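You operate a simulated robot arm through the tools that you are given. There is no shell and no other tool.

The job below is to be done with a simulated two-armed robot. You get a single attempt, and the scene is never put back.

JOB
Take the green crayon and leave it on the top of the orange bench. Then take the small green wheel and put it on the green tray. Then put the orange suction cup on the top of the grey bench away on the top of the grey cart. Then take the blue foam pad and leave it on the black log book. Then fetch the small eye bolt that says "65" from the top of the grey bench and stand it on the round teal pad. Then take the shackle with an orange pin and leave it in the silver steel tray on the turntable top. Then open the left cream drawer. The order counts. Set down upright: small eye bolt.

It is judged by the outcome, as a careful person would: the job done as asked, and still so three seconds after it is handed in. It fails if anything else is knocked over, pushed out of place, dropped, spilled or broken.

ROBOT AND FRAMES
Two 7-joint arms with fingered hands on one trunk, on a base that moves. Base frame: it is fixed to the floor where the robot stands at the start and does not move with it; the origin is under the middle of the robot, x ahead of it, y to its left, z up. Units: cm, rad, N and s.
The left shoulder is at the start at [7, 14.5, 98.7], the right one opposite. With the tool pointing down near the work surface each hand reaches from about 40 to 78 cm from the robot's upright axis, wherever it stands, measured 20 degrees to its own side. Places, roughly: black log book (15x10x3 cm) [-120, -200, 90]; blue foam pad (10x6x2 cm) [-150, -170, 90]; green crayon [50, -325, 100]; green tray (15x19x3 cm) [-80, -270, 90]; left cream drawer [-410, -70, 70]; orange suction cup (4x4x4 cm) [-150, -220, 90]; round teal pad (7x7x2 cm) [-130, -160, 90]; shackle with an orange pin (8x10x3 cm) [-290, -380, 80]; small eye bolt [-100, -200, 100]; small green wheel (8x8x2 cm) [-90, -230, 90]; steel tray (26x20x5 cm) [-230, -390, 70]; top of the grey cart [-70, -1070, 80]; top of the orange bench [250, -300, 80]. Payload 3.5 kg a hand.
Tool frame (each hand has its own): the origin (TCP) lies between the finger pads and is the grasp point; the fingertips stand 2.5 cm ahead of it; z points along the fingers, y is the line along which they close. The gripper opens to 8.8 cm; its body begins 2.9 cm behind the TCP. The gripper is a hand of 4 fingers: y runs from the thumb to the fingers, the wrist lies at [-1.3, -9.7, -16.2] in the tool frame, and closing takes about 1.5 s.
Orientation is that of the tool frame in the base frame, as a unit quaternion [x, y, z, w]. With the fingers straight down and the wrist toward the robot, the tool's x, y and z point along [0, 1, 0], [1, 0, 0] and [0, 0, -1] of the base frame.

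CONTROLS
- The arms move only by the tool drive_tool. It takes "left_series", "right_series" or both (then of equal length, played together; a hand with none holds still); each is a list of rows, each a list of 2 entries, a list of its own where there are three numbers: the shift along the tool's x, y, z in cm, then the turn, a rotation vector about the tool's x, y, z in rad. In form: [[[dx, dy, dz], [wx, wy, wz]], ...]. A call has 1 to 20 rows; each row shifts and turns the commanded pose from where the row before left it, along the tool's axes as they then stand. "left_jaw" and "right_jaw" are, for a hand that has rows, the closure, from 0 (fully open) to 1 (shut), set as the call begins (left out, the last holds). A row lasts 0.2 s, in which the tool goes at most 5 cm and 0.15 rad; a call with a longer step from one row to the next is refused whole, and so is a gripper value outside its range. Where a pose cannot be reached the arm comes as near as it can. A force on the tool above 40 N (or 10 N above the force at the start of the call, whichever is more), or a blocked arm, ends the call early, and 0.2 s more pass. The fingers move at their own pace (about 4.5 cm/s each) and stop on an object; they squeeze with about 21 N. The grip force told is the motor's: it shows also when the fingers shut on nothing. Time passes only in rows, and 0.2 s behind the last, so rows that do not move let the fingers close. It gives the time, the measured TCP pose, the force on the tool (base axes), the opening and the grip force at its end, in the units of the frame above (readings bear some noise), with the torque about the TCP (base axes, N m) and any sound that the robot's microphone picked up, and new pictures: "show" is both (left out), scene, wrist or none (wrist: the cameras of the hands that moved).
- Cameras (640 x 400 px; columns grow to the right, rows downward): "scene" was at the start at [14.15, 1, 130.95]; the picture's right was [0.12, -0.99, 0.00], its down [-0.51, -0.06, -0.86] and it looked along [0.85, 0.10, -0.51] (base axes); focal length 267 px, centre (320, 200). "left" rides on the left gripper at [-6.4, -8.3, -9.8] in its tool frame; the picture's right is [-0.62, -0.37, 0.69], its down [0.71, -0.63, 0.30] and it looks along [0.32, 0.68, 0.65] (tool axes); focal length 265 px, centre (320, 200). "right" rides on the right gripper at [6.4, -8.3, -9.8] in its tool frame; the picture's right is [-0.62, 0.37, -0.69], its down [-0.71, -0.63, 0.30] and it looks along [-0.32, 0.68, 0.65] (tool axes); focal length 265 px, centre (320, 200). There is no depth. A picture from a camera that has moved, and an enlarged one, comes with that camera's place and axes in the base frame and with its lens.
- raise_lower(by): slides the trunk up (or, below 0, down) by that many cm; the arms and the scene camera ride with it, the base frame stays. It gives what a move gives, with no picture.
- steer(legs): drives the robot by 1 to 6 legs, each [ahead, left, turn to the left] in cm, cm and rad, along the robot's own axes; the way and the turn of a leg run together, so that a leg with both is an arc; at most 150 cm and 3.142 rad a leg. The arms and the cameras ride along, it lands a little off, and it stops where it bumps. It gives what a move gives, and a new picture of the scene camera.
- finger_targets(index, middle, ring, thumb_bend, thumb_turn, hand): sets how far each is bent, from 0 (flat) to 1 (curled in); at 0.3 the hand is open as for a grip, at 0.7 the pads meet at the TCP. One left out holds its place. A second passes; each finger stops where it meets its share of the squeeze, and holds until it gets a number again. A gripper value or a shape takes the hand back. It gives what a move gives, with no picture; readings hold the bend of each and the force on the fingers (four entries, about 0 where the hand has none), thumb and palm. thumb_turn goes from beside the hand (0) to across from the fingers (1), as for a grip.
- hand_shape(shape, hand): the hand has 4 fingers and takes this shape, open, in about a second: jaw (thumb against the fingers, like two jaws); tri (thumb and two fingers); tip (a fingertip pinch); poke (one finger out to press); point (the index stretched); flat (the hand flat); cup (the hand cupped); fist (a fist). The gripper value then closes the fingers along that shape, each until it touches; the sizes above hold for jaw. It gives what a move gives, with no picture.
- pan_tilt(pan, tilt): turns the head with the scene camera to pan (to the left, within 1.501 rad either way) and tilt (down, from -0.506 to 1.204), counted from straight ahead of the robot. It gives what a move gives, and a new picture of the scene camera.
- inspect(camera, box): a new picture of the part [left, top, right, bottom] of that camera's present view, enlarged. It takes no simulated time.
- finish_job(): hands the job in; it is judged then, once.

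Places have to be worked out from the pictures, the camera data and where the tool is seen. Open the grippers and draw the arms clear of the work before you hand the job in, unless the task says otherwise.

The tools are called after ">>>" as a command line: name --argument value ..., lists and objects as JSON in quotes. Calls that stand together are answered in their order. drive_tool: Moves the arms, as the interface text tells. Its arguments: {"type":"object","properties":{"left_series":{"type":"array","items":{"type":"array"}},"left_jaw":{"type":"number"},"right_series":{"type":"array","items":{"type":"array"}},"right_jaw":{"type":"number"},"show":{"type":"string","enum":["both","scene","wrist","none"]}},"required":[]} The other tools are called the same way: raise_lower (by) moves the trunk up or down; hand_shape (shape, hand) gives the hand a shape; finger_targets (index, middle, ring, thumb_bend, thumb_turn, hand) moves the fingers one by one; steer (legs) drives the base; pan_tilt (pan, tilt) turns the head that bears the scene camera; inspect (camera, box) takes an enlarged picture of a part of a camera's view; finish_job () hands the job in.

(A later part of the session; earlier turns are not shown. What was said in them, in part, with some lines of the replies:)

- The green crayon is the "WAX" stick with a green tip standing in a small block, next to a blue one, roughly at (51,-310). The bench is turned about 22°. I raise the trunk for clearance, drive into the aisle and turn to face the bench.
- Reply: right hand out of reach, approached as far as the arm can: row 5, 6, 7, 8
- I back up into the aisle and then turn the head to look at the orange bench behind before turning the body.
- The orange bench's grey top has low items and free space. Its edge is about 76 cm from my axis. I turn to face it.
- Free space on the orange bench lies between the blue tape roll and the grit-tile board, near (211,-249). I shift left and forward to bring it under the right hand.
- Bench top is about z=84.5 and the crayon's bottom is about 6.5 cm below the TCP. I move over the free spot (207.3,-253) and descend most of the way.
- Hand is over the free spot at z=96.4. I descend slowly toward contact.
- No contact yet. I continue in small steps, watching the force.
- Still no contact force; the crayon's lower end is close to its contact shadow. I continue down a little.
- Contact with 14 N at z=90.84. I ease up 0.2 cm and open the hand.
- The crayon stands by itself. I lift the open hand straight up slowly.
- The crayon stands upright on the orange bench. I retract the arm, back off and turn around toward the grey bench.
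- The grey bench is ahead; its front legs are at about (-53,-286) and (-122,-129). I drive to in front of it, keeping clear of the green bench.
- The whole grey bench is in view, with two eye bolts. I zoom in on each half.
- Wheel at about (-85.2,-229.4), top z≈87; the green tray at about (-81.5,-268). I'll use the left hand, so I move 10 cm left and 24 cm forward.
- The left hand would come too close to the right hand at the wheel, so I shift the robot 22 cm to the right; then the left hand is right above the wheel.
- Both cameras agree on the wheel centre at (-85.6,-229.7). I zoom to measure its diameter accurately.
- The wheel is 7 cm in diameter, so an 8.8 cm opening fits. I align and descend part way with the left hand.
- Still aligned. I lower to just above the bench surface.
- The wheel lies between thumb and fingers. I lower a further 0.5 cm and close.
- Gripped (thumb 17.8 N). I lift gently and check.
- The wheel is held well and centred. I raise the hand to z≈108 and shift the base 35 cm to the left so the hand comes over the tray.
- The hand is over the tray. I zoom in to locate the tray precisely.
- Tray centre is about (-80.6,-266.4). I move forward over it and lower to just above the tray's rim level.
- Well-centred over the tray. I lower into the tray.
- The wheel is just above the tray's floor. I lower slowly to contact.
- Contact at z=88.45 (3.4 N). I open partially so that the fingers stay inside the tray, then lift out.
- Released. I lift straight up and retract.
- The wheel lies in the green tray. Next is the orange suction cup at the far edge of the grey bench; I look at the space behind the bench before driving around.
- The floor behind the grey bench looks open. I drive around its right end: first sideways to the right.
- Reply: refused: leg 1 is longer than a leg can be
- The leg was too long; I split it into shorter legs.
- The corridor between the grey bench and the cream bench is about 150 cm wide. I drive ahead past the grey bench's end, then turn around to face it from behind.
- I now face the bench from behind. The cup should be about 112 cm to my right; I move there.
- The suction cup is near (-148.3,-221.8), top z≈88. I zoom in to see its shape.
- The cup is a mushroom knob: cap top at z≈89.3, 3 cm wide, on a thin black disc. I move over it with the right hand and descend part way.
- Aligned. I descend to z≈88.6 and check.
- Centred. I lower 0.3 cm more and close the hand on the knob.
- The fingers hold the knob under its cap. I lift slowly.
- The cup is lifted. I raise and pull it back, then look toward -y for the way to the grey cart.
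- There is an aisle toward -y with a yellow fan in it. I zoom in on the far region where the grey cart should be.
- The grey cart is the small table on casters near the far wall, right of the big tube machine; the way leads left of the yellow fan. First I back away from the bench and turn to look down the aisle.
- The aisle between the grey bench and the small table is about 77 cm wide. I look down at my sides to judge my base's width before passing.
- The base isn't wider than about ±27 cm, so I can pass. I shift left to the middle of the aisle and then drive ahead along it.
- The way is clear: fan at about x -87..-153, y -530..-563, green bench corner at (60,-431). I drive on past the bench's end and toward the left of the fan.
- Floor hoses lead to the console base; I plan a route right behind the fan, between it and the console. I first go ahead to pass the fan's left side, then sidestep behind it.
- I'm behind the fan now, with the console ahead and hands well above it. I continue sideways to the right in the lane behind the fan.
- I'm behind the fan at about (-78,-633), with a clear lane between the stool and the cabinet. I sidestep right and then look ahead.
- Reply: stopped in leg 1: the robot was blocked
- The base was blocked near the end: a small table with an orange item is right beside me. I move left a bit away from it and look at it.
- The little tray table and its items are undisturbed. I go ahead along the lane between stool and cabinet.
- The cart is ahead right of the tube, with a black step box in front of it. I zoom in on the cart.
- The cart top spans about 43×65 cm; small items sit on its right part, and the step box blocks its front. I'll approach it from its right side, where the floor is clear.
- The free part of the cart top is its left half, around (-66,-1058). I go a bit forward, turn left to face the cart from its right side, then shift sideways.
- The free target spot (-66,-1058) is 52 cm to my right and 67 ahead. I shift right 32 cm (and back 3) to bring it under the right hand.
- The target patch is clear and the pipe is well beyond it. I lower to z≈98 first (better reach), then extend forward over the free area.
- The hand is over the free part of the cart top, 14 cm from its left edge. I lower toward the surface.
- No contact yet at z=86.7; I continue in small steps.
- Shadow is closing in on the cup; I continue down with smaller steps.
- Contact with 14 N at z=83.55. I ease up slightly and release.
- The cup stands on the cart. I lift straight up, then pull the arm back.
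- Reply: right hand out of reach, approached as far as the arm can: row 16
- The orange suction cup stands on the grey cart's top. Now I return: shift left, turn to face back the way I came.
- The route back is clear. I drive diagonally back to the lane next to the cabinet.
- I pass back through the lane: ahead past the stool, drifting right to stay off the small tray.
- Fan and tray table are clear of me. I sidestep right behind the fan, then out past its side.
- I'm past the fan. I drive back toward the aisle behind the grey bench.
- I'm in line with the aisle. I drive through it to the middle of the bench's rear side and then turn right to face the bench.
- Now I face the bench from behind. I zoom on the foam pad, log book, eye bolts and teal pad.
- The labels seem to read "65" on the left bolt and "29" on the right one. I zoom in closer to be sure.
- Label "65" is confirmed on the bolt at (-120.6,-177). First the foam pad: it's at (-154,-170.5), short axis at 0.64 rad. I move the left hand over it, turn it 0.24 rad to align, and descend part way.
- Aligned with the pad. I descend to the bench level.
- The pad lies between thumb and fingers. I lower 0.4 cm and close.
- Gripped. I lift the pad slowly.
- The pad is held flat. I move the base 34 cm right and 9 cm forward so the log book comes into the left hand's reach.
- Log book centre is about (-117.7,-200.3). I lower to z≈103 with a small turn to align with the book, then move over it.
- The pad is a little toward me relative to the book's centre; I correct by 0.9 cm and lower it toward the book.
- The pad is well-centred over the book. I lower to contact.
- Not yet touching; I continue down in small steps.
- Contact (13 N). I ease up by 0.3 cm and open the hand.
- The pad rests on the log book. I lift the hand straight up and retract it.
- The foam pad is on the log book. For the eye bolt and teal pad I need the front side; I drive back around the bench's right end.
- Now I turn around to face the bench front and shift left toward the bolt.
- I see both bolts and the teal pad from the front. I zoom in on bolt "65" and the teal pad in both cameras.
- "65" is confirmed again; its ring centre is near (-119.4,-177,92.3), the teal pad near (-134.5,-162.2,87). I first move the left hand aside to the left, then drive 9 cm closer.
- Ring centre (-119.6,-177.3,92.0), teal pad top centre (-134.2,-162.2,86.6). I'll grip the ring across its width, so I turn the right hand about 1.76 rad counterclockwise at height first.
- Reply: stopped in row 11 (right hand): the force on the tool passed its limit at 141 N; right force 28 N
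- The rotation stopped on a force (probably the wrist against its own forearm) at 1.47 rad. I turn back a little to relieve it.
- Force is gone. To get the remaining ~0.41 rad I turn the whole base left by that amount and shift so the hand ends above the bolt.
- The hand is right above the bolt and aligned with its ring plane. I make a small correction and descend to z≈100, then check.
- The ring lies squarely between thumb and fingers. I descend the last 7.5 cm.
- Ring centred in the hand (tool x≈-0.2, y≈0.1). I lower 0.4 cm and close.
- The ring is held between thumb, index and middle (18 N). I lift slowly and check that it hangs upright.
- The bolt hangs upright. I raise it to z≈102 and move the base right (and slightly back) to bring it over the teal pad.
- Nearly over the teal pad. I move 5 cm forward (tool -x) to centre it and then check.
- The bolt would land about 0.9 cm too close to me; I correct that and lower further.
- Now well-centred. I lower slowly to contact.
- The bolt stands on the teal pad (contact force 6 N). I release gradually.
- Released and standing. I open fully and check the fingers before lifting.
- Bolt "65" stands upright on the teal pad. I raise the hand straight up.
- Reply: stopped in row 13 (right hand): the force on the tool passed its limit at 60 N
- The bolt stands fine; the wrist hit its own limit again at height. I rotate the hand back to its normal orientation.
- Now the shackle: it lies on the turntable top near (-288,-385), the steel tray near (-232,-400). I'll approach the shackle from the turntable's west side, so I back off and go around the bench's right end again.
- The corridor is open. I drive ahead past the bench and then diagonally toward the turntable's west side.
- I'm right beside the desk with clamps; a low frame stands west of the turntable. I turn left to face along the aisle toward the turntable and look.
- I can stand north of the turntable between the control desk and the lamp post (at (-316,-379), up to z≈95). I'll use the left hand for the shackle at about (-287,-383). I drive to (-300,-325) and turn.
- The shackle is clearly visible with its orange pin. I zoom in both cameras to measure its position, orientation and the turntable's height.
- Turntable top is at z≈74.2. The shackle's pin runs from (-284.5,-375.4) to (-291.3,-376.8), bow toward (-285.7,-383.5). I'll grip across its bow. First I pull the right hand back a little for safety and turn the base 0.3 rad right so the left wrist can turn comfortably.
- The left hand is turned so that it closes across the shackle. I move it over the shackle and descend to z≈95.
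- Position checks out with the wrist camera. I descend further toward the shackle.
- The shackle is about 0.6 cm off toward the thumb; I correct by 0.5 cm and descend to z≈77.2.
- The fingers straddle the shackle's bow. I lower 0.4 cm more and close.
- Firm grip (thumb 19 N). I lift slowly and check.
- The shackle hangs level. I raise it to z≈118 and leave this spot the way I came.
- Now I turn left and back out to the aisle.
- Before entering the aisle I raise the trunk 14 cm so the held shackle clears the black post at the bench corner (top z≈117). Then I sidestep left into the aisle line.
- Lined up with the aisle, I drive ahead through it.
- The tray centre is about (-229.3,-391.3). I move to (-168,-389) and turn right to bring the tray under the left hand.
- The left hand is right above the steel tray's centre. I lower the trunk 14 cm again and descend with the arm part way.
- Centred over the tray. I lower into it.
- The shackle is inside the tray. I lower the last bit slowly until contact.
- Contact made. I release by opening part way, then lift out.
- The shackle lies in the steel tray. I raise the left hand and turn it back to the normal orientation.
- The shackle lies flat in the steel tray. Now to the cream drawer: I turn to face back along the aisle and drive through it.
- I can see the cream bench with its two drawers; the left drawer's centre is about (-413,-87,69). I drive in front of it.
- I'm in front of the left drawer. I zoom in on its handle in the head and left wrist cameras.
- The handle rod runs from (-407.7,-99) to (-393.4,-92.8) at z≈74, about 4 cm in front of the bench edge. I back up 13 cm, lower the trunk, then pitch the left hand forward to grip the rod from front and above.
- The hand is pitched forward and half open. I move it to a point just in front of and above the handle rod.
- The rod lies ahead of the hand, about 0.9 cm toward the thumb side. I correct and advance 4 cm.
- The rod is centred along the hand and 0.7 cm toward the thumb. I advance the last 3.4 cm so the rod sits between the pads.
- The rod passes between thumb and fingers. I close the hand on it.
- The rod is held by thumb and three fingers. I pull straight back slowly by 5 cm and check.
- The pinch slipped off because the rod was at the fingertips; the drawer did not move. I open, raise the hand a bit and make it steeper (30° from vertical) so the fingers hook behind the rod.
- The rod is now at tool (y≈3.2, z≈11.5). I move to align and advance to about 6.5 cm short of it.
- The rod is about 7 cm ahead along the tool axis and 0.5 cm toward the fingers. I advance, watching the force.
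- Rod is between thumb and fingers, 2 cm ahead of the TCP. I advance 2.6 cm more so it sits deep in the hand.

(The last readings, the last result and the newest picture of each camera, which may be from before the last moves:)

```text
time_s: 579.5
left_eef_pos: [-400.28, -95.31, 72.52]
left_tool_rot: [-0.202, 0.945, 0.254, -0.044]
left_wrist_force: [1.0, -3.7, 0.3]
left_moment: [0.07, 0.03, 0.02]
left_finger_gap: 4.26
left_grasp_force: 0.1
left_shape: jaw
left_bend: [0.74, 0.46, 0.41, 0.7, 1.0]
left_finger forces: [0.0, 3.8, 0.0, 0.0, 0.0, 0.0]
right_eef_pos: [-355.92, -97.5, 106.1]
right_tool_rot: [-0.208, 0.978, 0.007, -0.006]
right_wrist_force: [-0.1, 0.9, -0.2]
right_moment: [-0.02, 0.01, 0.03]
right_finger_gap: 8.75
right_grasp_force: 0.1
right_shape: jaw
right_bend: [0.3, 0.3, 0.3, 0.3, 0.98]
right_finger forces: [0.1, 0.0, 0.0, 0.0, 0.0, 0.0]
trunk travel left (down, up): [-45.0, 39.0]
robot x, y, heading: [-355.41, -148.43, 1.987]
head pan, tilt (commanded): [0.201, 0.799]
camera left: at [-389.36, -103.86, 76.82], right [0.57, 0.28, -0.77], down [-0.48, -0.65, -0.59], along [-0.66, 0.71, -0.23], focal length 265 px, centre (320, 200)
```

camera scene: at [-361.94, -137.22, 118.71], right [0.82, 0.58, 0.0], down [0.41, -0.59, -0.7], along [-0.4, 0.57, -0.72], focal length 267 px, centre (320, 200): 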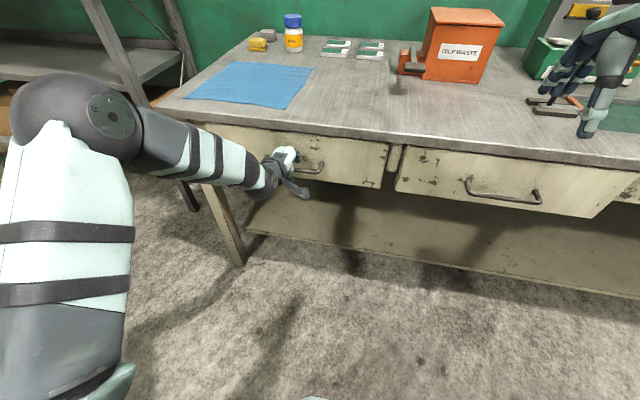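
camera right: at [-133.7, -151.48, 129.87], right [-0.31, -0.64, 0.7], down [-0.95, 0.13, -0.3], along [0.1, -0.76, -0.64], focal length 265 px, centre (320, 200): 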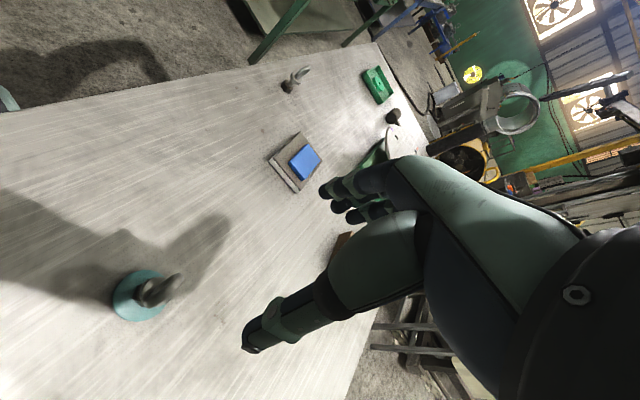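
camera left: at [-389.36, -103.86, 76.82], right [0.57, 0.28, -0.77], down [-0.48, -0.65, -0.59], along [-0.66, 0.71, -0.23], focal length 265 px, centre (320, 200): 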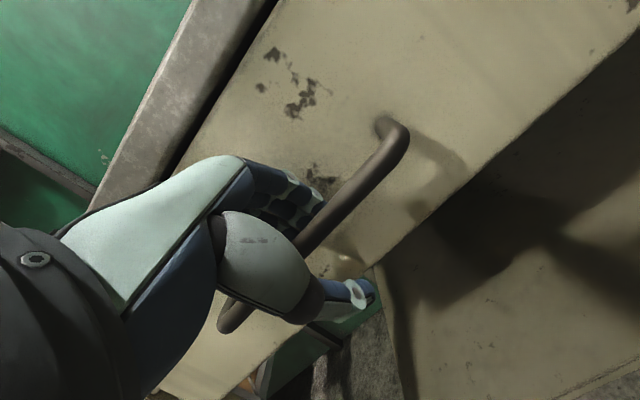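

The fingers are behind the rod, lightly touching the drawer front. I close the hand around the rod.

>>> drive_tool --left_series '[[[0, 0, 0], [0, 0, 0]], [[0, 0, 0], [0, 0, 0]], [[0, 0, 0], [0, 0, 0]], [[0, 0, 0], [0, 0, 0]], [[0, 0, 0], [0, 0, 0]], [[0, 0, 0], [0, 0, 0]]]' --left_jaw 1 --show "wrist"

```text
time_s: 580.9
left_eef_pos: [-400.14, -95.41, 72.35]
left_tool_rot: [-0.202, 0.945, 0.252, -0.045]
left_wrist_force: [3.4, -5.6, -6.9]
left_moment: [-0.01, -0.02, 0.12]
left_finger_gap: 0.0
left_grasp_force: 20.9
left_shape: jaw
left_bend: [0.7, 0.56, 0.7, 0.47, 1.0]
left_finger forces: [15.9, 0.0, 0.0, 0.0, 24.7, 0.1]
right_eef_pos: [-355.87, -97.31, 105.97]
right_tool_rot: [-0.207, 0.978, 0.007, -0.006]
right_wrist_force: [-0.5, -0.8, -0.1]
right_moment: [-0.01, 0.01, 0.0]
right_finger_gap: 8.79
right_grasp_force: 0.0
right_shape: jaw
right_bend: [0.3, 0.3, 0.3, 0.3, 0.98]
right_finger forces: [0.0, 0.0, 0.0, 0.1, 0.0, 0.0]
trunk travel left (down, up): [-45.0, 39.0]
robot x, y, heading: [-355.61, -148.36, 1.988]
head pan, tilt (commanded): [0.201, 0.799]
camera left: at [-389.38, -103.85, 76.69], right [0.57, 0.28, -0.77], down [-0.48, -0.65, -0.59], along [-0.66, 0.71, -0.24], focal length 265 px, centre (320, 200)
```

left: 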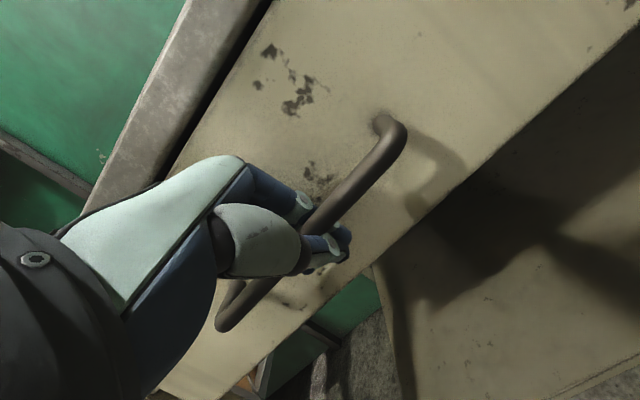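

Good wrap: thumb 25 N, index 16 N on the rod. I pull straight back in small steps.

>>> drive_tool --left_series '[[[0, -0.35, -0.2], [0, 0, 0]], [[0, -0.35, -0.2], [0, 0, 0]], [[0, -0.43, -0.25], [0, 0, 0]], [[0, -0.43, -0.25], [0, 0, 0]], [[0, -0.43, -0.25], [0, 0, 0]], [[0, -0.43, -0.25], [0, 0, 0]], [[0, -0.43, -0.25], [0, 0, 0]], [[0, 0, 0], [0, 0, 0]]]' --show "both"

```text
time_s: 582.7
left_eef_pos: [-399.01, -98.27, 72.35]
left_tool_rot: [-0.203, 0.945, 0.252, -0.044]
left_wrist_force: [-0.7, 1.1, -10.8]
left_moment: [0.0, -0.06, 0.09]
left_finger_gap: 0.0
left_grasp_force: 20.9
left_shape: jaw
left_bend: [0.7, 0.56, 0.7, 0.47, 1.0]
left_finger forces: [19.7, 0.0, 0.1, 0.0, 24.4, 0.1]
right_eef_pos: [-355.92, -97.2, 106.0]
right_tool_rot: [-0.206, 0.978, 0.005, -0.005]
right_wrist_force: [0.3, 0.1, -0.2]
right_moment: [0.01, -0.03, 0.04]
right_finger_gap: 8.76
right_grasp_force: 0.1
right_shape: jaw
right_bend: [0.3, 0.3, 0.3, 0.3, 0.98]
right_finger forces: [0.0, 0.1, 0.0, 0.0, 0.0, 0.0]
trunk travel left (down, up): [-45.0, 39.0]
robot x, y, heading: [-355.41, -148.3, 1.985]
head pan, tilt (commanded): [0.201, 0.799]
camera scene: at [-362.06, -137.05, 118.68], right [0.82, 0.58, 0.0], down [0.41, -0.59, -0.7], along [-0.4, 0.57, -0.72], focal length 267 px, centre (320, 200)
camera left: at [-388.14, -106.73, 76.68], right [0.57, 0.28, -0.77], down [-0.48, -0.65, -0.59], along [-0.66, 0.71, -0.23], focal length 265 px, centre (320, 200)
```

scene: 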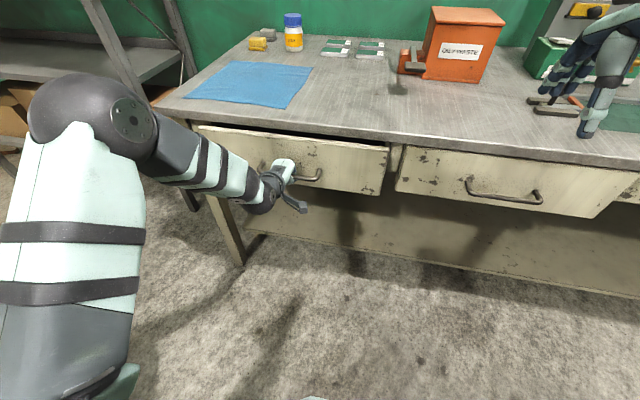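
left: 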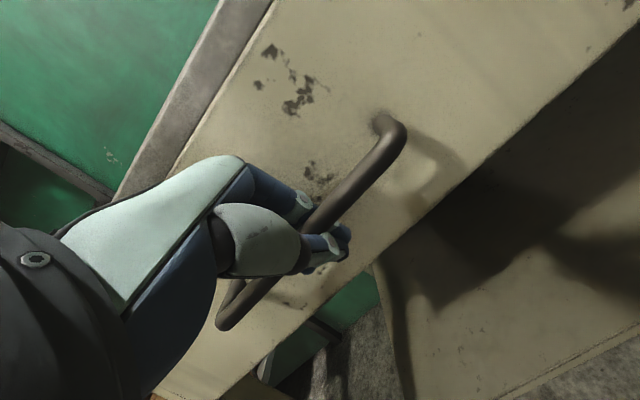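

The drawer is opening. I continue pulling, easing slightly downward to relieve the vertical force.

>>> drive_tool --left_series '[[[0, -0.75, -0.35], [0, 0, 0]], [[0, -0.87, -0.42], [0, 0, 0]], [[0, -0.87, -0.5], [0, 0, 0]], [[0, -0.87, -0.5], [0, 0, 0]], [[0, -0.87, -0.5], [0, 0, 0]], [[0, -0.87, -0.5], [0, 0, 0]], [[0, -0.87, -0.5], [0, 0, 0]], [[0, -0.87, -0.5], [0, 0, 0]], [[0, 0, 0], [0, 0, 0]]]' --show "both"

```text
time_s: 584.7
left_eef_pos: [-395.91, -105.41, 72.34]
left_tool_rot: [-0.203, 0.945, 0.254, -0.045]
left_wrist_force: [-1.8, 0.2, -8.7]
left_moment: [0.02, -0.06, 0.11]
left_finger_gap: 0.0
left_grasp_force: 21.3
left_shape: jaw
left_bend: [0.7, 0.56, 0.7, 0.47, 1.0]
left_finger forces: [20.1, 0.0, 0.1, 0.0, 24.1, 0.0]
right_eef_pos: [-355.98, -97.23, 105.95]
right_tool_rot: [-0.207, 0.978, 0.005, -0.005]
right_wrist_force: [0.3, 0.5, 0.0]
right_moment: [0.01, 0.01, -0.01]
right_finger_gap: 8.78
right_grasp_force: 0.0
right_shape: jaw
right_bend: [0.3, 0.3, 0.3, 0.3, 0.98]
right_finger forces: [0.1, 0.0, 0.0, 0.1, 0.1, 0.0]
trunk travel left (down, up): [-45.0, 39.0]
robot x, y, heading: [-355.55, -148.38, 1.988]
head pan, tilt (commanded): [0.201, 0.799]
camera scene: at [-362.06, -137.13, 118.69], right [0.82, 0.58, 0.0], down [0.41, -0.59, -0.7], along [-0.4, 0.57, -0.72], focal length 267 px, centre (320, 200)
camera left: at [-384.99, -113.92, 76.64], right [0.57, 0.28, -0.77], down [-0.48, -0.65, -0.59], along [-0.66, 0.71, -0.23], focal length 265 px, centre (320, 200)
```

scene: 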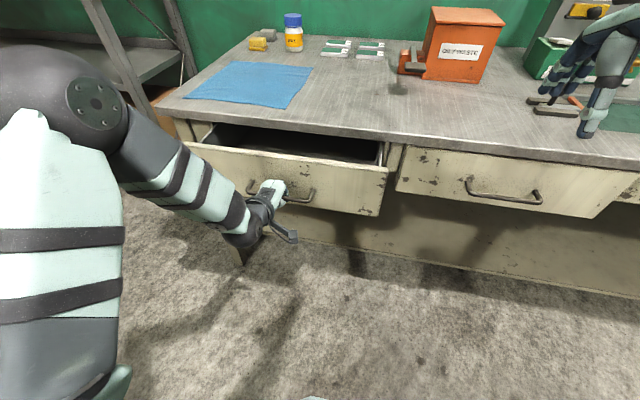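
left: 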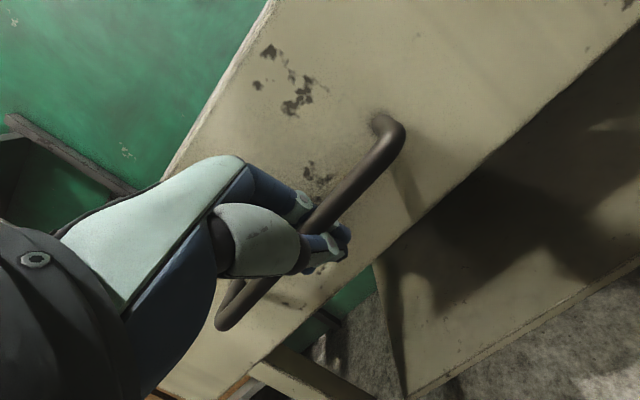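

The drawer is out by about 11 cm. I keep pulling another 9 cm with the arm.

>>> drive_tool --left_series '[[[0, -0.87, -0.48], [0, 0, 0]], [[0, -0.87, -0.48], [0, 0, 0]], [[0, -0.87, -0.48], [0, 0, 0]], [[0, -0.87, -0.5], [0, 0, 0]], [[0, -0.87, -0.5], [0, 0, 0]], [[0, -0.87, -0.5], [0, 0, 0]], [[0, -0.87, -0.5], [0, 0, 0]], [[0, -0.87, -0.5], [0, 0, 0]], [[0, -0.87, -0.5], [0, 0, 0]], [[0, 0, 0], [0, 0, 0]]]' --show "both"

```text
time_s: 586.9
left_eef_pos: [-392.28, -113.68, 72.16]
left_tool_rot: [-0.203, 0.945, 0.254, -0.044]
left_wrist_force: [-4.0, 0.6, -5.0]
left_moment: [0.05, -0.13, 0.15]
left_finger_gap: 0.0
left_grasp_force: 20.8
left_shape: jaw
left_bend: [0.7, 0.56, 0.7, 0.47, 1.0]
left_finger forces: [22.0, 0.1, 0.0, 0.1, 23.8, 0.0]
right_eef_pos: [-356.02, -97.33, 106.11]
right_tool_rot: [-0.207, 0.978, 0.007, -0.005]
right_wrist_force: [0.5, -0.2, -0.2]
right_moment: [-0.04, -0.02, 0.0]
right_finger_gap: 8.77
right_grasp_force: 0.0
right_shape: jaw
right_bend: [0.3, 0.3, 0.3, 0.3, 0.98]
right_finger forces: [0.0, 0.0, 0.1, 0.0, 0.1, 0.0]
trunk travel left (down, up): [-45.0, 39.0]
robot x, y, heading: [-355.32, -148.22, 1.99]
head pan, tilt (commanded): [0.201, 0.799]
camera scene: at [-362.05, -137.18, 118.7], right [0.82, 0.58, 0.0], down [0.41, -0.59, -0.7], along [-0.4, 0.57, -0.72], focal length 267 px, centre (320, 200)
camera left: at [-381.43, -122.06, 76.58], right [0.57, 0.28, -0.77], down [-0.48, -0.65, -0.59], along [-0.66, 0.71, -0.23], focal length 265 px, centre (320, 200)
```

scene: 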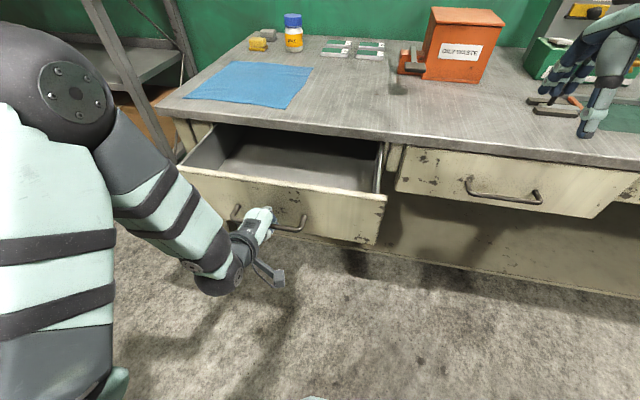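
left: 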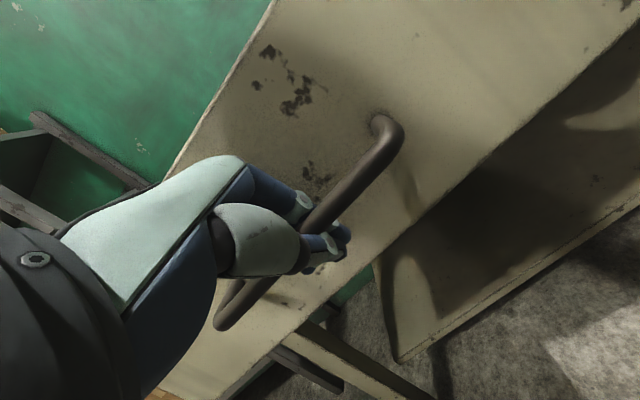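

The drawer is open by about 20 cm. I pull a few centimetres more with the arm, then judge whether it has reached its stop.

>>> drive_tool --left_series '[[[0, -0.87, -0.48], [0, 0, 0]], [[0, -0.87, -0.48], [0, 0, 0]], [[0, -0.87, -0.48], [0, 0, 0]], [[0, -0.87, -0.5], [0, 0, 0]], [[0, -0.87, -0.5], [0, 0, 0]], [[0, 0, 0], [0, 0, 0]]]' --show "scene"

```text
time_s: 588.3
left_eef_pos: [-391.62, -114.4, 71.0]
left_tool_rot: [-0.201, 0.945, 0.253, -0.044]
left_wrist_force: [1.2, 0.2, 2.5]
left_moment: [0.02, -0.06, 0.07]
left_finger_gap: 0.0
left_grasp_force: 20.8
left_shape: jaw
left_bend: [0.7, 0.55, 0.7, 0.51, 1.0]
left_finger forces: [9.9, 0.0, 0.0, 0.0, 10.2, 0.0]
left hand out of reach, approached as far as the arm can: row 1, 2, 3, 4, 5
right_eef_pos: [-355.79, -97.38, 106.01]
right_tool_rot: [-0.208, 0.978, 0.007, -0.005]
right_wrist_force: [0.3, -0.7, 0.3]
right_moment: [0.02, -0.03, 0.01]
right_finger_gap: 8.75
right_grasp_force: 0.1
right_shape: jaw
right_bend: [0.3, 0.3, 0.3, 0.3, 0.98]
right_finger forces: [0.0, 0.0, 0.0, 0.0, 0.1, 0.1]
trunk travel left (down, up): [-45.0, 39.0]
robot x, y, heading: [-355.66, -148.64, 1.986]
head pan, tilt (commanded): [0.201, 0.799]
camera scene: at [-361.89, -137.22, 118.69], right [0.82, 0.58, 0.0], down [0.41, -0.59, -0.7], along [-0.4, 0.57, -0.72], focal length 267 px, centre (320, 200)
```

scene: 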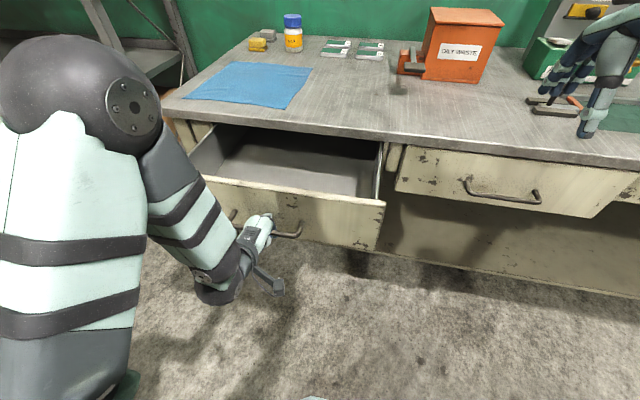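

The arm is at its near limit, so I use the base: back up gently 5 cm and check that the drawer follows.

>>> steer --legs '[[-5, 0, 0]]'

>>> inspect --camera "left" --box '[0, 0, 640, 400]'

```text
time_s: 589.2
left_eef_pos: [-389.74, -118.8, 71.09]
left_tool_rot: [-0.202, 0.945, 0.254, -0.044]
left_wrist_force: [1.7, 2.0, -6.2]
left_moment: [0.01, 0.04, 0.1]
left_finger_gap: 0.0
left_grasp_force: 21.3
left_shape: jaw
left_bend: [0.7, 0.55, 0.7, 0.51, 1.0]
left_finger forces: [10.6, 0.0, 0.1, 0.1, 13.7, 0.0]
right_eef_pos: [-353.93, -101.83, 105.96]
right_tool_rot: [-0.207, 0.978, 0.006, -0.005]
right_wrist_force: [-0.5, -0.3, 0.4]
right_moment: [-0.01, 0.03, 0.01]
right_finger_gap: 8.77
right_grasp_force: 0.1
right_shape: jaw
right_bend: [0.3, 0.3, 0.3, 0.3, 0.98]
right_finger forces: [0.1, 0.0, 0.1, 0.0, 0.1, 0.1]
trunk travel left (down, up): [-45.0, 39.0]
robot x, y, heading: [-353.49, -152.85, 1.98]
head pan, tilt (commanded): [0.201, 0.799]
camera scene: at [-359.95, -141.71, 118.7], right [0.82, 0.58, 0.0], down [0.41, -0.59, -0.7], along [-0.4, 0.57, -0.72], focal length 267 px, centre (320, 200)
```

scene: 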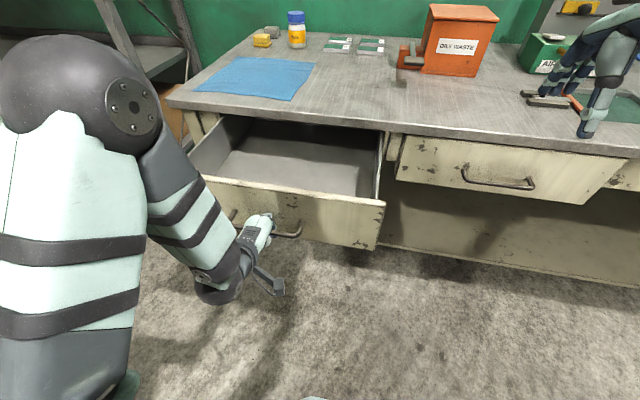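

```text
1.00 times, centred on (320, 200) of left (not enlarged: the box is as wide or as high as the picture)
camera zoom: at [-378.89, -127.36, 75.44], right [0.57, 0.28, -0.77], down [-0.48, -0.65, -0.59], along [-0.66, 0.71, -0.23], focal length 265 px, centre (320, 200)
```

zoom: 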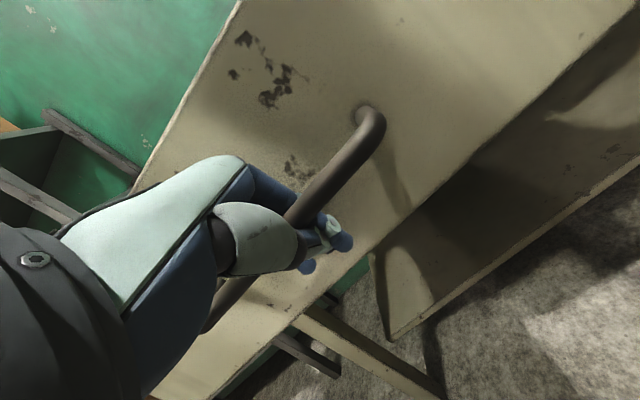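

The drawer follows; it's now open about 25 cm. I back up 6 cm more.

>>> steer --legs '[[-6, 0, 0]]'

>>> inspect --camera "left" --box '[0, 0, 640, 400]'

```text
time_s: 590.2
left_eef_pos: [-387.33, -124.27, 71.09]
left_tool_rot: [-0.203, 0.945, 0.253, -0.045]
left_wrist_force: [1.4, 1.6, -8.2]
left_moment: [-0.02, 0.0, 0.08]
left_finger_gap: 0.0
left_grasp_force: 21.3
left_shape: jaw
left_bend: [0.7, 0.55, 0.7, 0.51, 1.0]
left_finger forces: [10.4, 0.1, 0.0, 0.0, 13.7, 0.0]
right_eef_pos: [-351.44, -107.34, 105.98]
right_tool_rot: [-0.207, 0.978, 0.006, -0.006]
right_wrist_force: [-0.6, -1.1, -0.2]
right_moment: [0.04, 0.01, 0.02]
right_finger_gap: 8.75
right_grasp_force: 0.1
right_shape: jaw
right_bend: [0.3, 0.3, 0.3, 0.3, 0.98]
right_finger forces: [0.1, 0.1, 0.1, 0.0, 0.0, 0.0]
trunk travel left (down, up): [-45.0, 39.0]
robot x, y, heading: [-350.86, -158.36, 1.979]
head pan, tilt (commanded): [0.201, 0.799]
camera scene: at [-357.58, -147.17, 118.7], right [0.82, 0.58, 0.0], down [0.41, -0.59, -0.7], along [-0.4, 0.57, -0.72], focal length 267 px, centre (320, 200)
```

scene: 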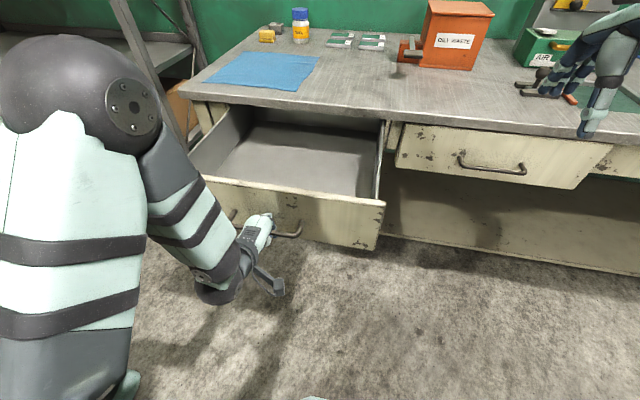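

```text
1.00 times, centred on (320, 200) of left (not enlarged: the box is as wide or as high as the picture)
camera zoom: at [-376.51, -132.82, 75.42], right [0.57, 0.28, -0.77], down [-0.48, -0.65, -0.59], along [-0.66, 0.71, -0.23], focal length 265 px, centre (320, 200)
```

zoom: 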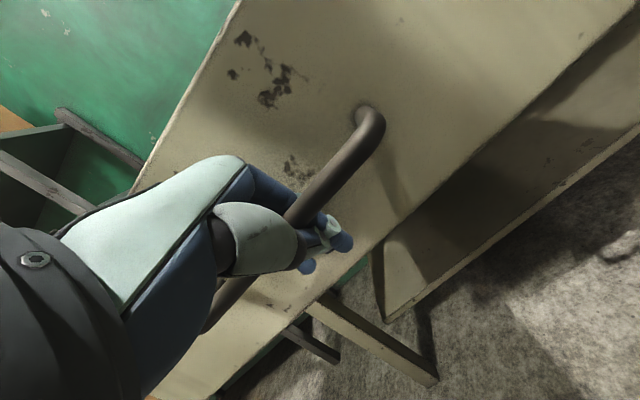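

The drawer is open about 31 cm, which is clearly open. I open the hand half way and withdraw it upward along its own axis.

>>> drive_tool --left_series '[[[0, 0, 0], [0, 0, 0]], [[0, 0, 0], [0, 0, 0]], [[0, 0, 0], [0, 0, 0]], [[0, 0, 0], [0, 0, 0]]]' --left_jaw 0.5 --show "wrist"

```text
time_s: 591.2
left_eef_pos: [-387.3, -124.4, 71.06]
left_tool_rot: [-0.202, 0.945, 0.253, -0.045]
left_wrist_force: [0.5, -1.5, -0.3]
left_moment: [0.0, -0.01, 0.04]
left_finger_gap: 4.32
left_grasp_force: 0.2
left_shape: jaw
left_bend: [0.74, 0.46, 0.41, 0.69, 1.0]
left_finger forces: [0.0, 1.7, 0.1, 0.0, 0.1, 0.1]
right_eef_pos: [-351.51, -107.26, 106.15]
right_tool_rot: [-0.208, 0.978, 0.006, -0.007]
right_wrist_force: [-0.1, -0.5, -0.4]
right_moment: [0.01, -0.02, -0.02]
right_finger_gap: 8.76
right_grasp_force: 0.1
right_shape: jaw
right_bend: [0.3, 0.3, 0.3, 0.3, 0.98]
right_finger forces: [0.0, 0.1, 0.0, 0.1, 0.0, 0.0]
trunk travel left (down, up): [-45.0, 39.0]
robot x, y, heading: [-351.23, -158.37, 1.984]
head pan, tilt (commanded): [0.201, 0.799]
camera left: at [-376.48, -132.85, 75.45], right [0.57, 0.28, -0.77], down [-0.48, -0.65, -0.59], along [-0.66, 0.71, -0.23], focal length 265 px, centre (320, 200)
```

left: 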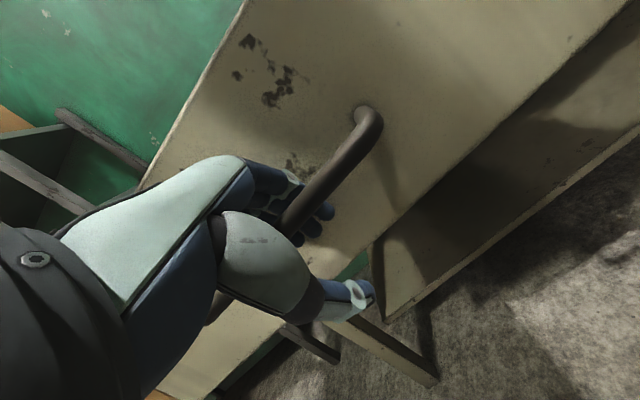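

The rod is free between thumb and fingers. I withdraw along the tool axis.

>>> drive_tool --left_series '[[[0, 0, -0.6], [0, 0, 0]], [[0, 0, -0.8], [0, 0, 0]], [[0, 0, -1], [0, 0, 0]], [[0, 0, -1], [0, 0, 0]], [[0, 0, -1.2], [0, 0, 0]], [[0, 0, -1.5], [0, 0, 0]], [[0, 0, -2], [0, 0, 0]], [[0, 0, -2], [0, 0, 0]], [[0, 0, -2], [0, 0, 0]], [[0, 0, 0], [0, 0, 0]]]' --show "both"

```text
time_s: 593.4
left_eef_pos: [-388.21, -123.19, 80.3]
left_tool_rot: [-0.202, 0.945, 0.252, -0.045]
left_wrist_force: [-0.3, -2.7, -0.4]
left_moment: [0.06, 0.01, 0.03]
left_finger_gap: 4.3
left_grasp_force: 0.0
left_shape: jaw
left_bend: [0.74, 0.46, 0.41, 0.69, 1.0]
left_finger forces: [0.0, 2.1, 0.0, 0.0, 0.0, 0.0]
left hand out of reach, approached as far as the arm can: row 1, 2, 3, 4, 5, 6, 7, 8, 9
right_eef_pos: [-351.42, -107.37, 106.1]
right_tool_rot: [-0.207, 0.978, 0.007, -0.006]
right_wrist_force: [0.9, 0.4, -0.1]
right_moment: [-0.02, 0.0, -0.02]
right_finger_gap: 8.76
right_grasp_force: 0.0
right_shape: jaw
right_bend: [0.3, 0.3, 0.3, 0.3, 0.98]
right_finger forces: [0.0, 0.1, 0.1, 0.0, 0.0, 0.0]
trunk travel left (down, up): [-45.0, 39.0]
robot x, y, heading: [-350.87, -158.13, 1.982]
head pan, tilt (commanded): [0.201, 0.799]
camera scene: at [-357.51, -147.2, 118.71], right [0.82, 0.58, 0.0], down [0.41, -0.59, -0.7], along [-0.4, 0.57, -0.72], focal length 267 px, centre (320, 200)
camera left: at [-377.39, -131.61, 84.77], right [0.57, 0.28, -0.77], down [-0.48, -0.65, -0.59], along [-0.66, 0.71, -0.23], focal length 265 px, centre (320, 200)
```

scene: 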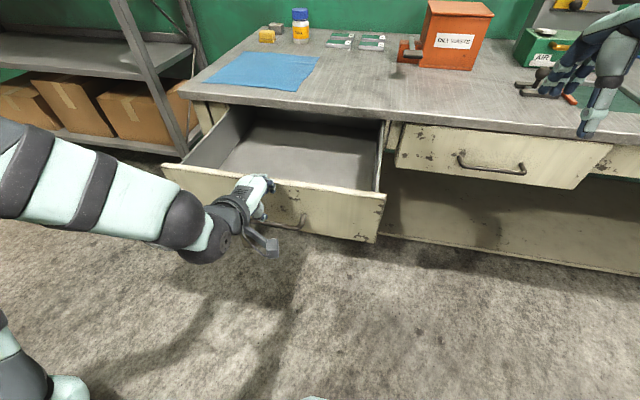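
left: 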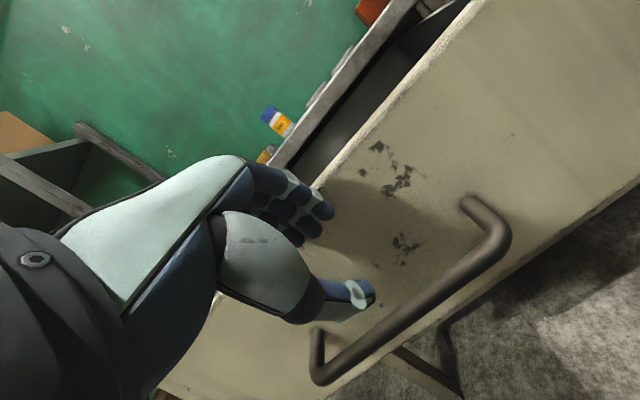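

The hand is out of the handle. I back the base away from the drawer, slightly to the right to keep clear of the desk behind me.

>>> steer --legs '[[-4, 0, 0], [-4, -12, 0]]'

>>> drive_tool --left_series '[[[0, 0, 0], [0.13, 0, 0]], [[0, 0, 0], [0.13, 0, 0]], [[0, 0, 0], [0.13, 0, 0]], [[0, 0, 0], [0.12, 0, 0]], [[0, 0, -2], [0, 0, 0]], [[0, 0, -2.5], [0, 0, 0]], [[0, 0, -2.5], [0, 0, 0]], [[0, 0, -2.5], [0, 0, 0]], [[0, 0, -2.5], [0, 0, 0]], [[0, 0, 0], [0, 0, 0]]]' --left_jaw 0 --show "both"

```text
time_s: 595.1
left_eef_pos: [-374.27, -125.56, 80.44]
left_tool_rot: [-0.203, 0.945, 0.253, -0.044]
left_wrist_force: [0.1, -1.4, 0.7]
left_moment: [-0.03, -0.01, 0.02]
left_finger_gap: 4.4
left_grasp_force: 0.0
left_shape: jaw
left_bend: [0.74, 0.45, 0.41, 0.69, 1.0]
left_finger forces: [0.1, 0.0, 0.0, 0.0, 0.0, 0.0]
right_eef_pos: [-337.42, -109.84, 106.0]
right_tool_rot: [-0.206, 0.978, 0.006, -0.007]
right_wrist_force: [0.5, 0.2, -0.6]
right_moment: [0.03, -0.02, -0.02]
right_finger_gap: 8.77
right_grasp_force: 0.0
right_shape: jaw
right_bend: [0.3, 0.3, 0.3, 0.3, 0.98]
right_finger forces: [0.1, 0.1, 0.0, 0.1, 0.0, 0.0]
trunk travel left (down, up): [-45.0, 39.0]
robot x, y, heading: [-337.07, -161.1, 1.989]
head pan, tilt (commanded): [0.201, 0.799]
camera scene: at [-343.44, -149.69, 118.71], right [0.82, 0.58, 0.0], down [0.41, -0.59, -0.7], along [-0.4, 0.57, -0.72], focal length 267 px, centre (320, 200)
```

scene: 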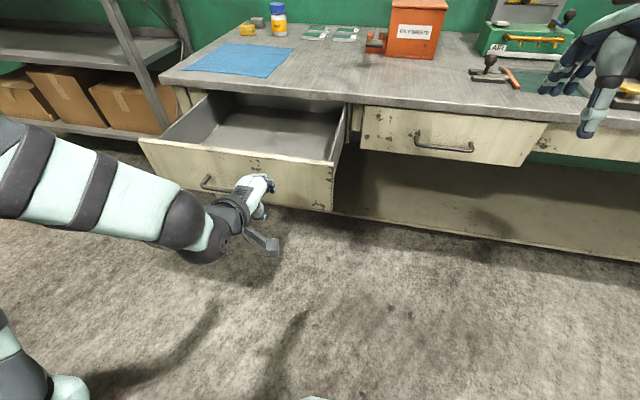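

```text
time_s: 597.3
left_eef_pos: [-374.55, -126.0, 92.47]
left_tool_rot: [-0.207, 0.978, 0.006, 0.008]
left_wrist_force: [0.6, -0.6, -0.7]
left_moment: [0.02, -0.01, 0.04]
left_finger_gap: 8.77
left_grasp_force: 0.0
left_shape: jaw
left_bend: [0.3, 0.3, 0.3, 0.3, 0.98]
left_finger forces: [0.0, 0.0, 0.0, 0.0, 0.0, 0.0]
right_eef_pos: [-337.42, -109.89, 106.11]
right_tool_rot: [-0.207, 0.978, 0.008, -0.006]
right_wrist_force: [0.2, -0.1, -0.2]
right_moment: [0.01, -0.03, 0.02]
right_finger_gap: 8.77
right_grasp_force: 0.1
right_shape: jaw
right_bend: [0.3, 0.3, 0.3, 0.3, 0.98]
right_finger forces: [0.0, 0.0, 0.1, 0.0, 0.0, 0.0]
trunk travel left (down, up): [-45.0, 39.0]
robot x, y, heading: [-337.09, -160.68, 1.981]
head pan, tilt (commanded): [0.201, 0.799]
camera scene: at [-343.51, -149.7, 118.71], right [0.82, 0.58, 0.0], down [0.41, -0.59, -0.7], along [-0.4, 0.57, -0.72], focal length 267 px, centre (320, 200)
camera left: at [-365.21, -131.02, 102.16], right [0.73, -0.08, -0.68], down [-0.39, -0.86, -0.32], along [-0.56, 0.5, -0.65], focal length 265 px, centre (320, 200)
```

scene: 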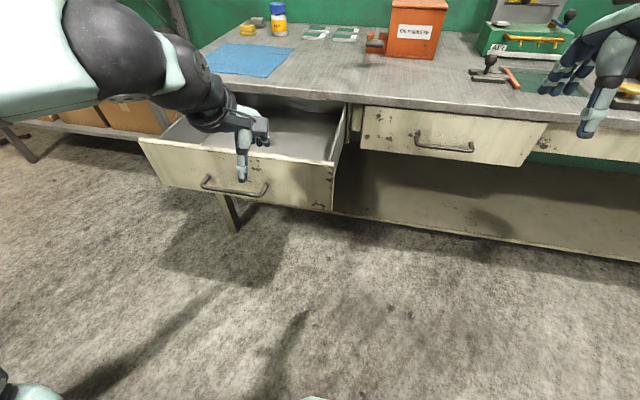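
left: 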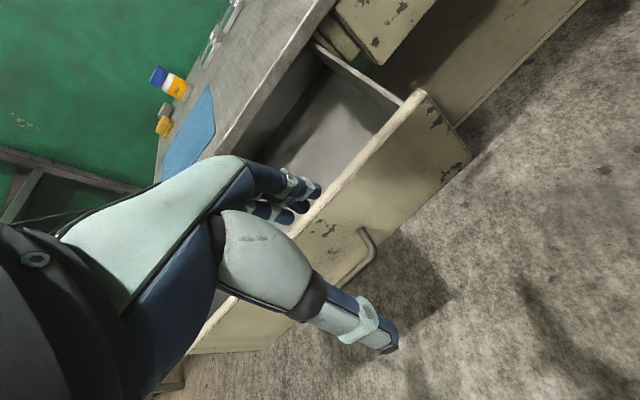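

The left hand is clear of the handle; the drawer stays open. I raise the trunk and move away to the right.

>>> raise_lower --by 22

>>> steer --legs '[[0, -35, 0]]'

>>> pan_tilt --pan 0.6 --tilt 0.6

```text
time_s: 599.6
left_eef_pos: [-374.44, -125.86, 114.44]
left_tool_rot: [-0.207, 0.978, 0.005, 0.008]
left_wrist_force: [-0.6, -0.3, 0.2]
left_moment: [0.0, -0.02, 0.0]
left_finger_gap: 8.77
left_grasp_force: 0.0
left_shape: jaw
left_bend: [0.3, 0.3, 0.3, 0.3, 0.98]
left_finger forces: [0.0, 0.0, 0.1, 0.1, 0.0, 0.1]
right_eef_pos: [-337.49, -109.82, 128.06]
right_tool_rot: [-0.206, 0.978, 0.006, -0.006]
right_wrist_force: [-0.9, -0.3, 0.4]
right_moment: [-0.02, -0.04, -0.02]
right_finger_gap: 8.77
right_grasp_force: 0.2
right_shape: jaw
right_bend: [0.3, 0.3, 0.3, 0.3, 0.98]
right_finger forces: [0.0, 0.0, 0.0, 0.0, 0.0, 0.0]
trunk travel left (down, up): [-67.0, 17.0]
robot x, y, heading: [-337.08, -161.1, 1.986]
head pan, tilt (commanded): [0.201, 0.799]
```

```text
time_s: 601.9
left_eef_pos: [-342.94, -112.02, 114.4]
left_tool_rot: [-0.212, 0.977, 0.006, 0.008]
left_wrist_force: [-0.6, 0.5, -0.5]
left_moment: [-0.02, 0.02, -0.02]
left_finger_gap: 8.76
left_grasp_force: 0.0
left_shape: jaw
left_bend: [0.3, 0.3, 0.3, 0.3, 0.98]
left_finger forces: [0.0, 0.1, 0.0, 0.2, 0.1, 0.0]
right_eef_pos: [-306.05, -95.64, 128.0]
right_tool_rot: [-0.211, 0.977, 0.007, -0.006]
right_wrist_force: [-0.8, -0.2, 0.0]
right_moment: [0.01, 0.0, 0.0]
right_finger_gap: 8.75
right_grasp_force: 0.1
right_shape: jaw
right_bend: [0.3, 0.3, 0.3, 0.3, 0.98]
right_finger forces: [0.0, 0.1, 0.0, 0.0, 0.0, 0.1]
trunk travel left (down, up): [-67.0, 17.0]
robot x, y, heading: [-304.96, -146.34, 1.994]
head pan, tilt (commanded): [0.201, 0.799]
camera scene: at [-311.73, -135.55, 140.71], right [0.81, 0.59, 0.0], down [0.42, -0.58, -0.7], along [-0.41, 0.57, -0.72], focal length 267 px, centre (320, 200)
```

scene: 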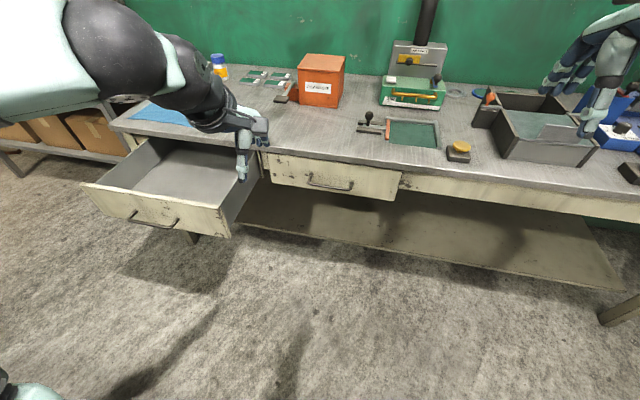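

```text
time_s: 602.8
left_eef_pos: [-342.73, -111.94, 114.51]
left_tool_rot: [-0.212, 0.977, 0.007, 0.008]
left_wrist_force: [-0.6, -0.1, -0.3]
left_moment: [0.0, -0.01, 0.03]
left_finger_gap: 8.78
left_grasp_force: 0.0
left_shape: jaw
left_bend: [0.3, 0.3, 0.3, 0.3, 0.98]
left_finger forces: [0.0, 0.1, 0.1, 0.1, 0.0, 0.0]
right_eef_pos: [-305.9, -95.54, 127.96]
right_tool_rot: [-0.212, 0.977, 0.006, -0.006]
right_wrist_force: [0.1, 0.7, -0.8]
right_moment: [-0.01, 0.01, 0.0]
right_finger_gap: 8.76
right_grasp_force: 0.1
right_shape: jaw
right_bend: [0.3, 0.3, 0.3, 0.3, 0.98]
right_finger forces: [0.0, 0.0, 0.0, 0.2, 0.0, 0.0]
trunk travel left (down, up): [-67.0, 17.0]
robot x, y, heading: [-304.64, -146.78, 1.994]
head pan, tilt (commanded): [0.6, 0.6]
camera scene: at [-314.44, -137.44, 142.39], right [0.52, 0.85, 0.0], down [0.48, -0.29, -0.82], along [-0.7, 0.43, -0.57], focal length 267 px, centre (320, 200)
```

scene: 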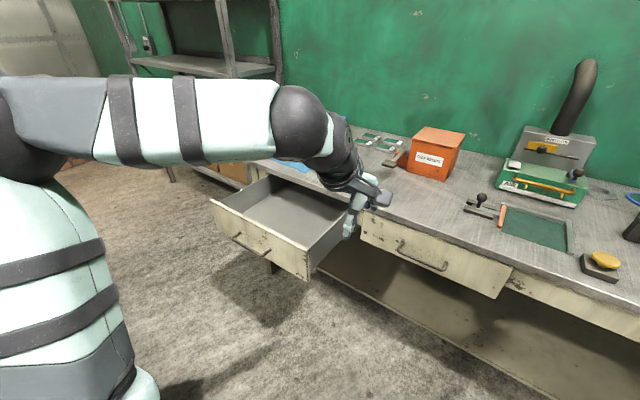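

The left cream drawer is wide open. For a final check I turn toward the grey bench to verify the pad and the eye bolt.

>>> steer --legs '[[-8, 0, 0], [0, 0, -2.0]]'

>>> pan_tilt --pan -0.1 --tilt 0.4

>>> inspect --camera "scene" --box '[220, 120, 460, 270]'

```text
time_s: 608.7
left_eef_pos: [-253.61, -135.81, 114.43]
left_tool_rot: [0.721, 0.692, -0.003, 0.01]
left_wrist_force: [0.3, 0.3, -1.1]
left_moment: [0.0, 0.03, 0.01]
left_finger_gap: 8.77
left_grasp_force: 0.2
left_shape: jaw
left_bend: [0.3, 0.3, 0.3, 0.3, 0.98]
left_finger forces: [0.0, 0.0, 0.1, 0.1, 0.1, 0.1]
right_eef_pos: [-255.76, -176.12, 128.06]
right_tool_rot: [0.722, 0.692, 0.009, 0.003]
right_wrist_force: [-0.7, -0.4, -0.3]
right_moment: [0.03, 0.01, -0.01]
right_finger_gap: 8.75
right_grasp_force: 0.1
right_shape: jaw
right_bend: [0.3, 0.3, 0.3, 0.3, 0.98]
right_finger forces: [0.0, 0.0, 0.1, 0.0, 0.1, 0.0]
trunk travel left (down, up): [-67.0, 17.0]
robot x, y, heading: [-301.9, -154.53, -0.046]
head pan, tilt (commanded): [0.6, 0.6]
camera scene: at [-288.98, -149.55, 142.39], right [0.53, -0.85, 0.0], down [-0.48, -0.3, -0.82], along [0.7, 0.44, -0.57], focal length 267 px, centre (320, 200)
```

scene: 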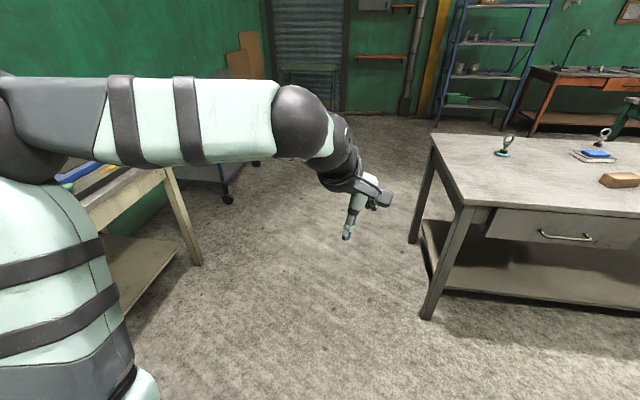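

```text
time_s: 609.8
left_eef_pos: [-253.71, -135.92, 114.34]
left_tool_rot: [0.722, 0.692, -0.003, 0.009]
left_wrist_force: [-0.7, 0.3, 0.4]
left_moment: [-0.01, -0.03, -0.03]
left_finger_gap: 8.78
left_grasp_force: 0.0
left_shape: jaw
left_bend: [0.3, 0.3, 0.3, 0.3, 0.98]
left_finger forces: [0.1, 0.1, 0.1, 0.0, 0.1, 0.1]
right_eef_pos: [-255.77, -176.14, 128.08]
right_tool_rot: [0.722, 0.692, 0.009, 0.003]
right_wrist_force: [-0.8, 0.2, -0.2]
right_moment: [-0.01, 0.01, 0.01]
right_finger_gap: 8.78
right_grasp_force: 0.1
right_shape: jaw
right_bend: [0.3, 0.3, 0.3, 0.3, 0.98]
right_finger forces: [0.0, 0.0, 0.0, 0.0, 0.1, 0.0]
trunk travel left (down, up): [-67.0, 17.0]
robot x, y, heading: [-302.18, -154.0, -0.042]
head pan, tilt (commanded): [-0.099, 0.4]
camera scene: at [-287.32, -155.53, 144.22], right [-0.14, -0.99, 0.0], down [-0.39, 0.06, -0.92], along [0.91, -0.13, -0.39], focal length 267 px, centre (320, 200)
```

scene: 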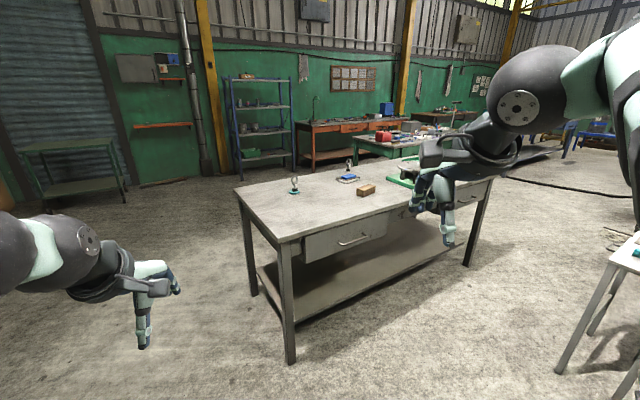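

```text
2.67 times, centred on (340, 195) of scene
camera zoom: at [-287.32, -155.53, 144.22], right [-0.14, -0.99, 0.0], down [-0.39, 0.06, -0.92], along [0.91, -0.13, -0.39], focal length 713 px, centre (267, 213)
```

zoom: 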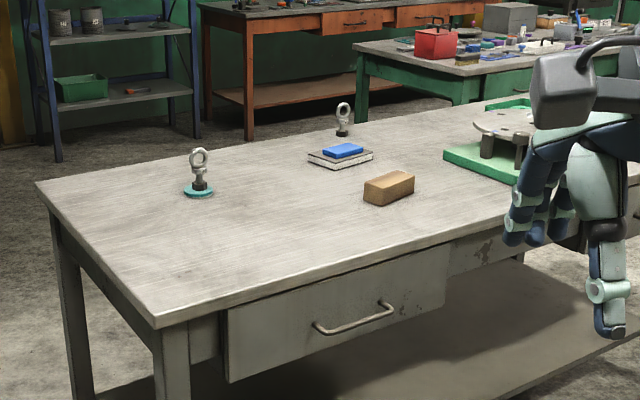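

The bolt stands upright on the teal pad and the foam pad lies on the log book. I take one more look at the orange bench in the distance for the crayon.

>>> inspect --camera "scene" --box '[300, 90, 400, 150]'

```text
6.40 times, centred on (350, 120) of scene
camera zoom: at [-287.32, -155.53, 144.22], right [-0.14, -0.99, 0.0], down [-0.39, 0.06, -0.92], along [0.91, -0.13, -0.39], focal length 1711 px, centre (128, 712)
```

zoom: 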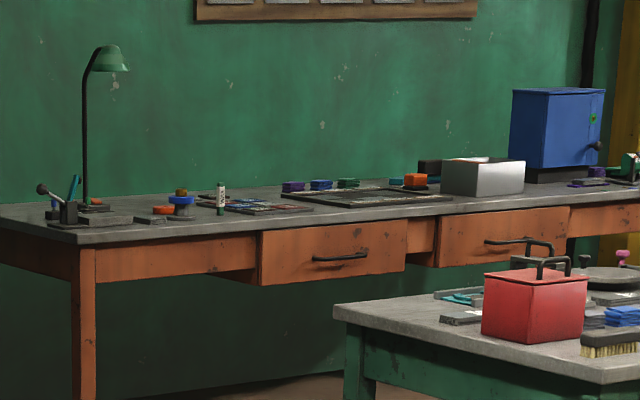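

The crayon still stands on the orange bench, and everything else is in its place. Both hands are open and clear of the work, so I hand the job in.

>>> finish_job

```text
The job is handed in.
```

I handed the job in with all seven steps done, in the order you gave. In the final look from across the room I could see the crayon, the foam pad and the eye bolt where I left them. I last saw the wheel, suction cup, shackle and drawer in the pictures just after handling each one.

1. **Green crayon:** it stands upright on the top of the orange bench.
2. **Small green wheel:** it lies in the green tray.
3. **Orange suction cup:** it stands on the free part of the grey cart's top.
4. **Blue foam pad:** it lies flat on the log book.
5. **Eye bolt "65":** it stands upright on the round teal pad. I read the label on both bolts first. The other one says "29" and I left it alone.
6. **Shackle with the orange pin:** it lies flat in the steel tray on the turntable.
7. **Left cream drawer:** it is open by about 30 cm. The first grip slipped off the handle without moving the drawer; the second one pulled it open.

While driving behind the yellow fan, the base was stopped once beside a small tray holding a brush, a block and a can. I backed off and looked, and nothing there appeared disturbed.

Both hands are open and clear of the work.
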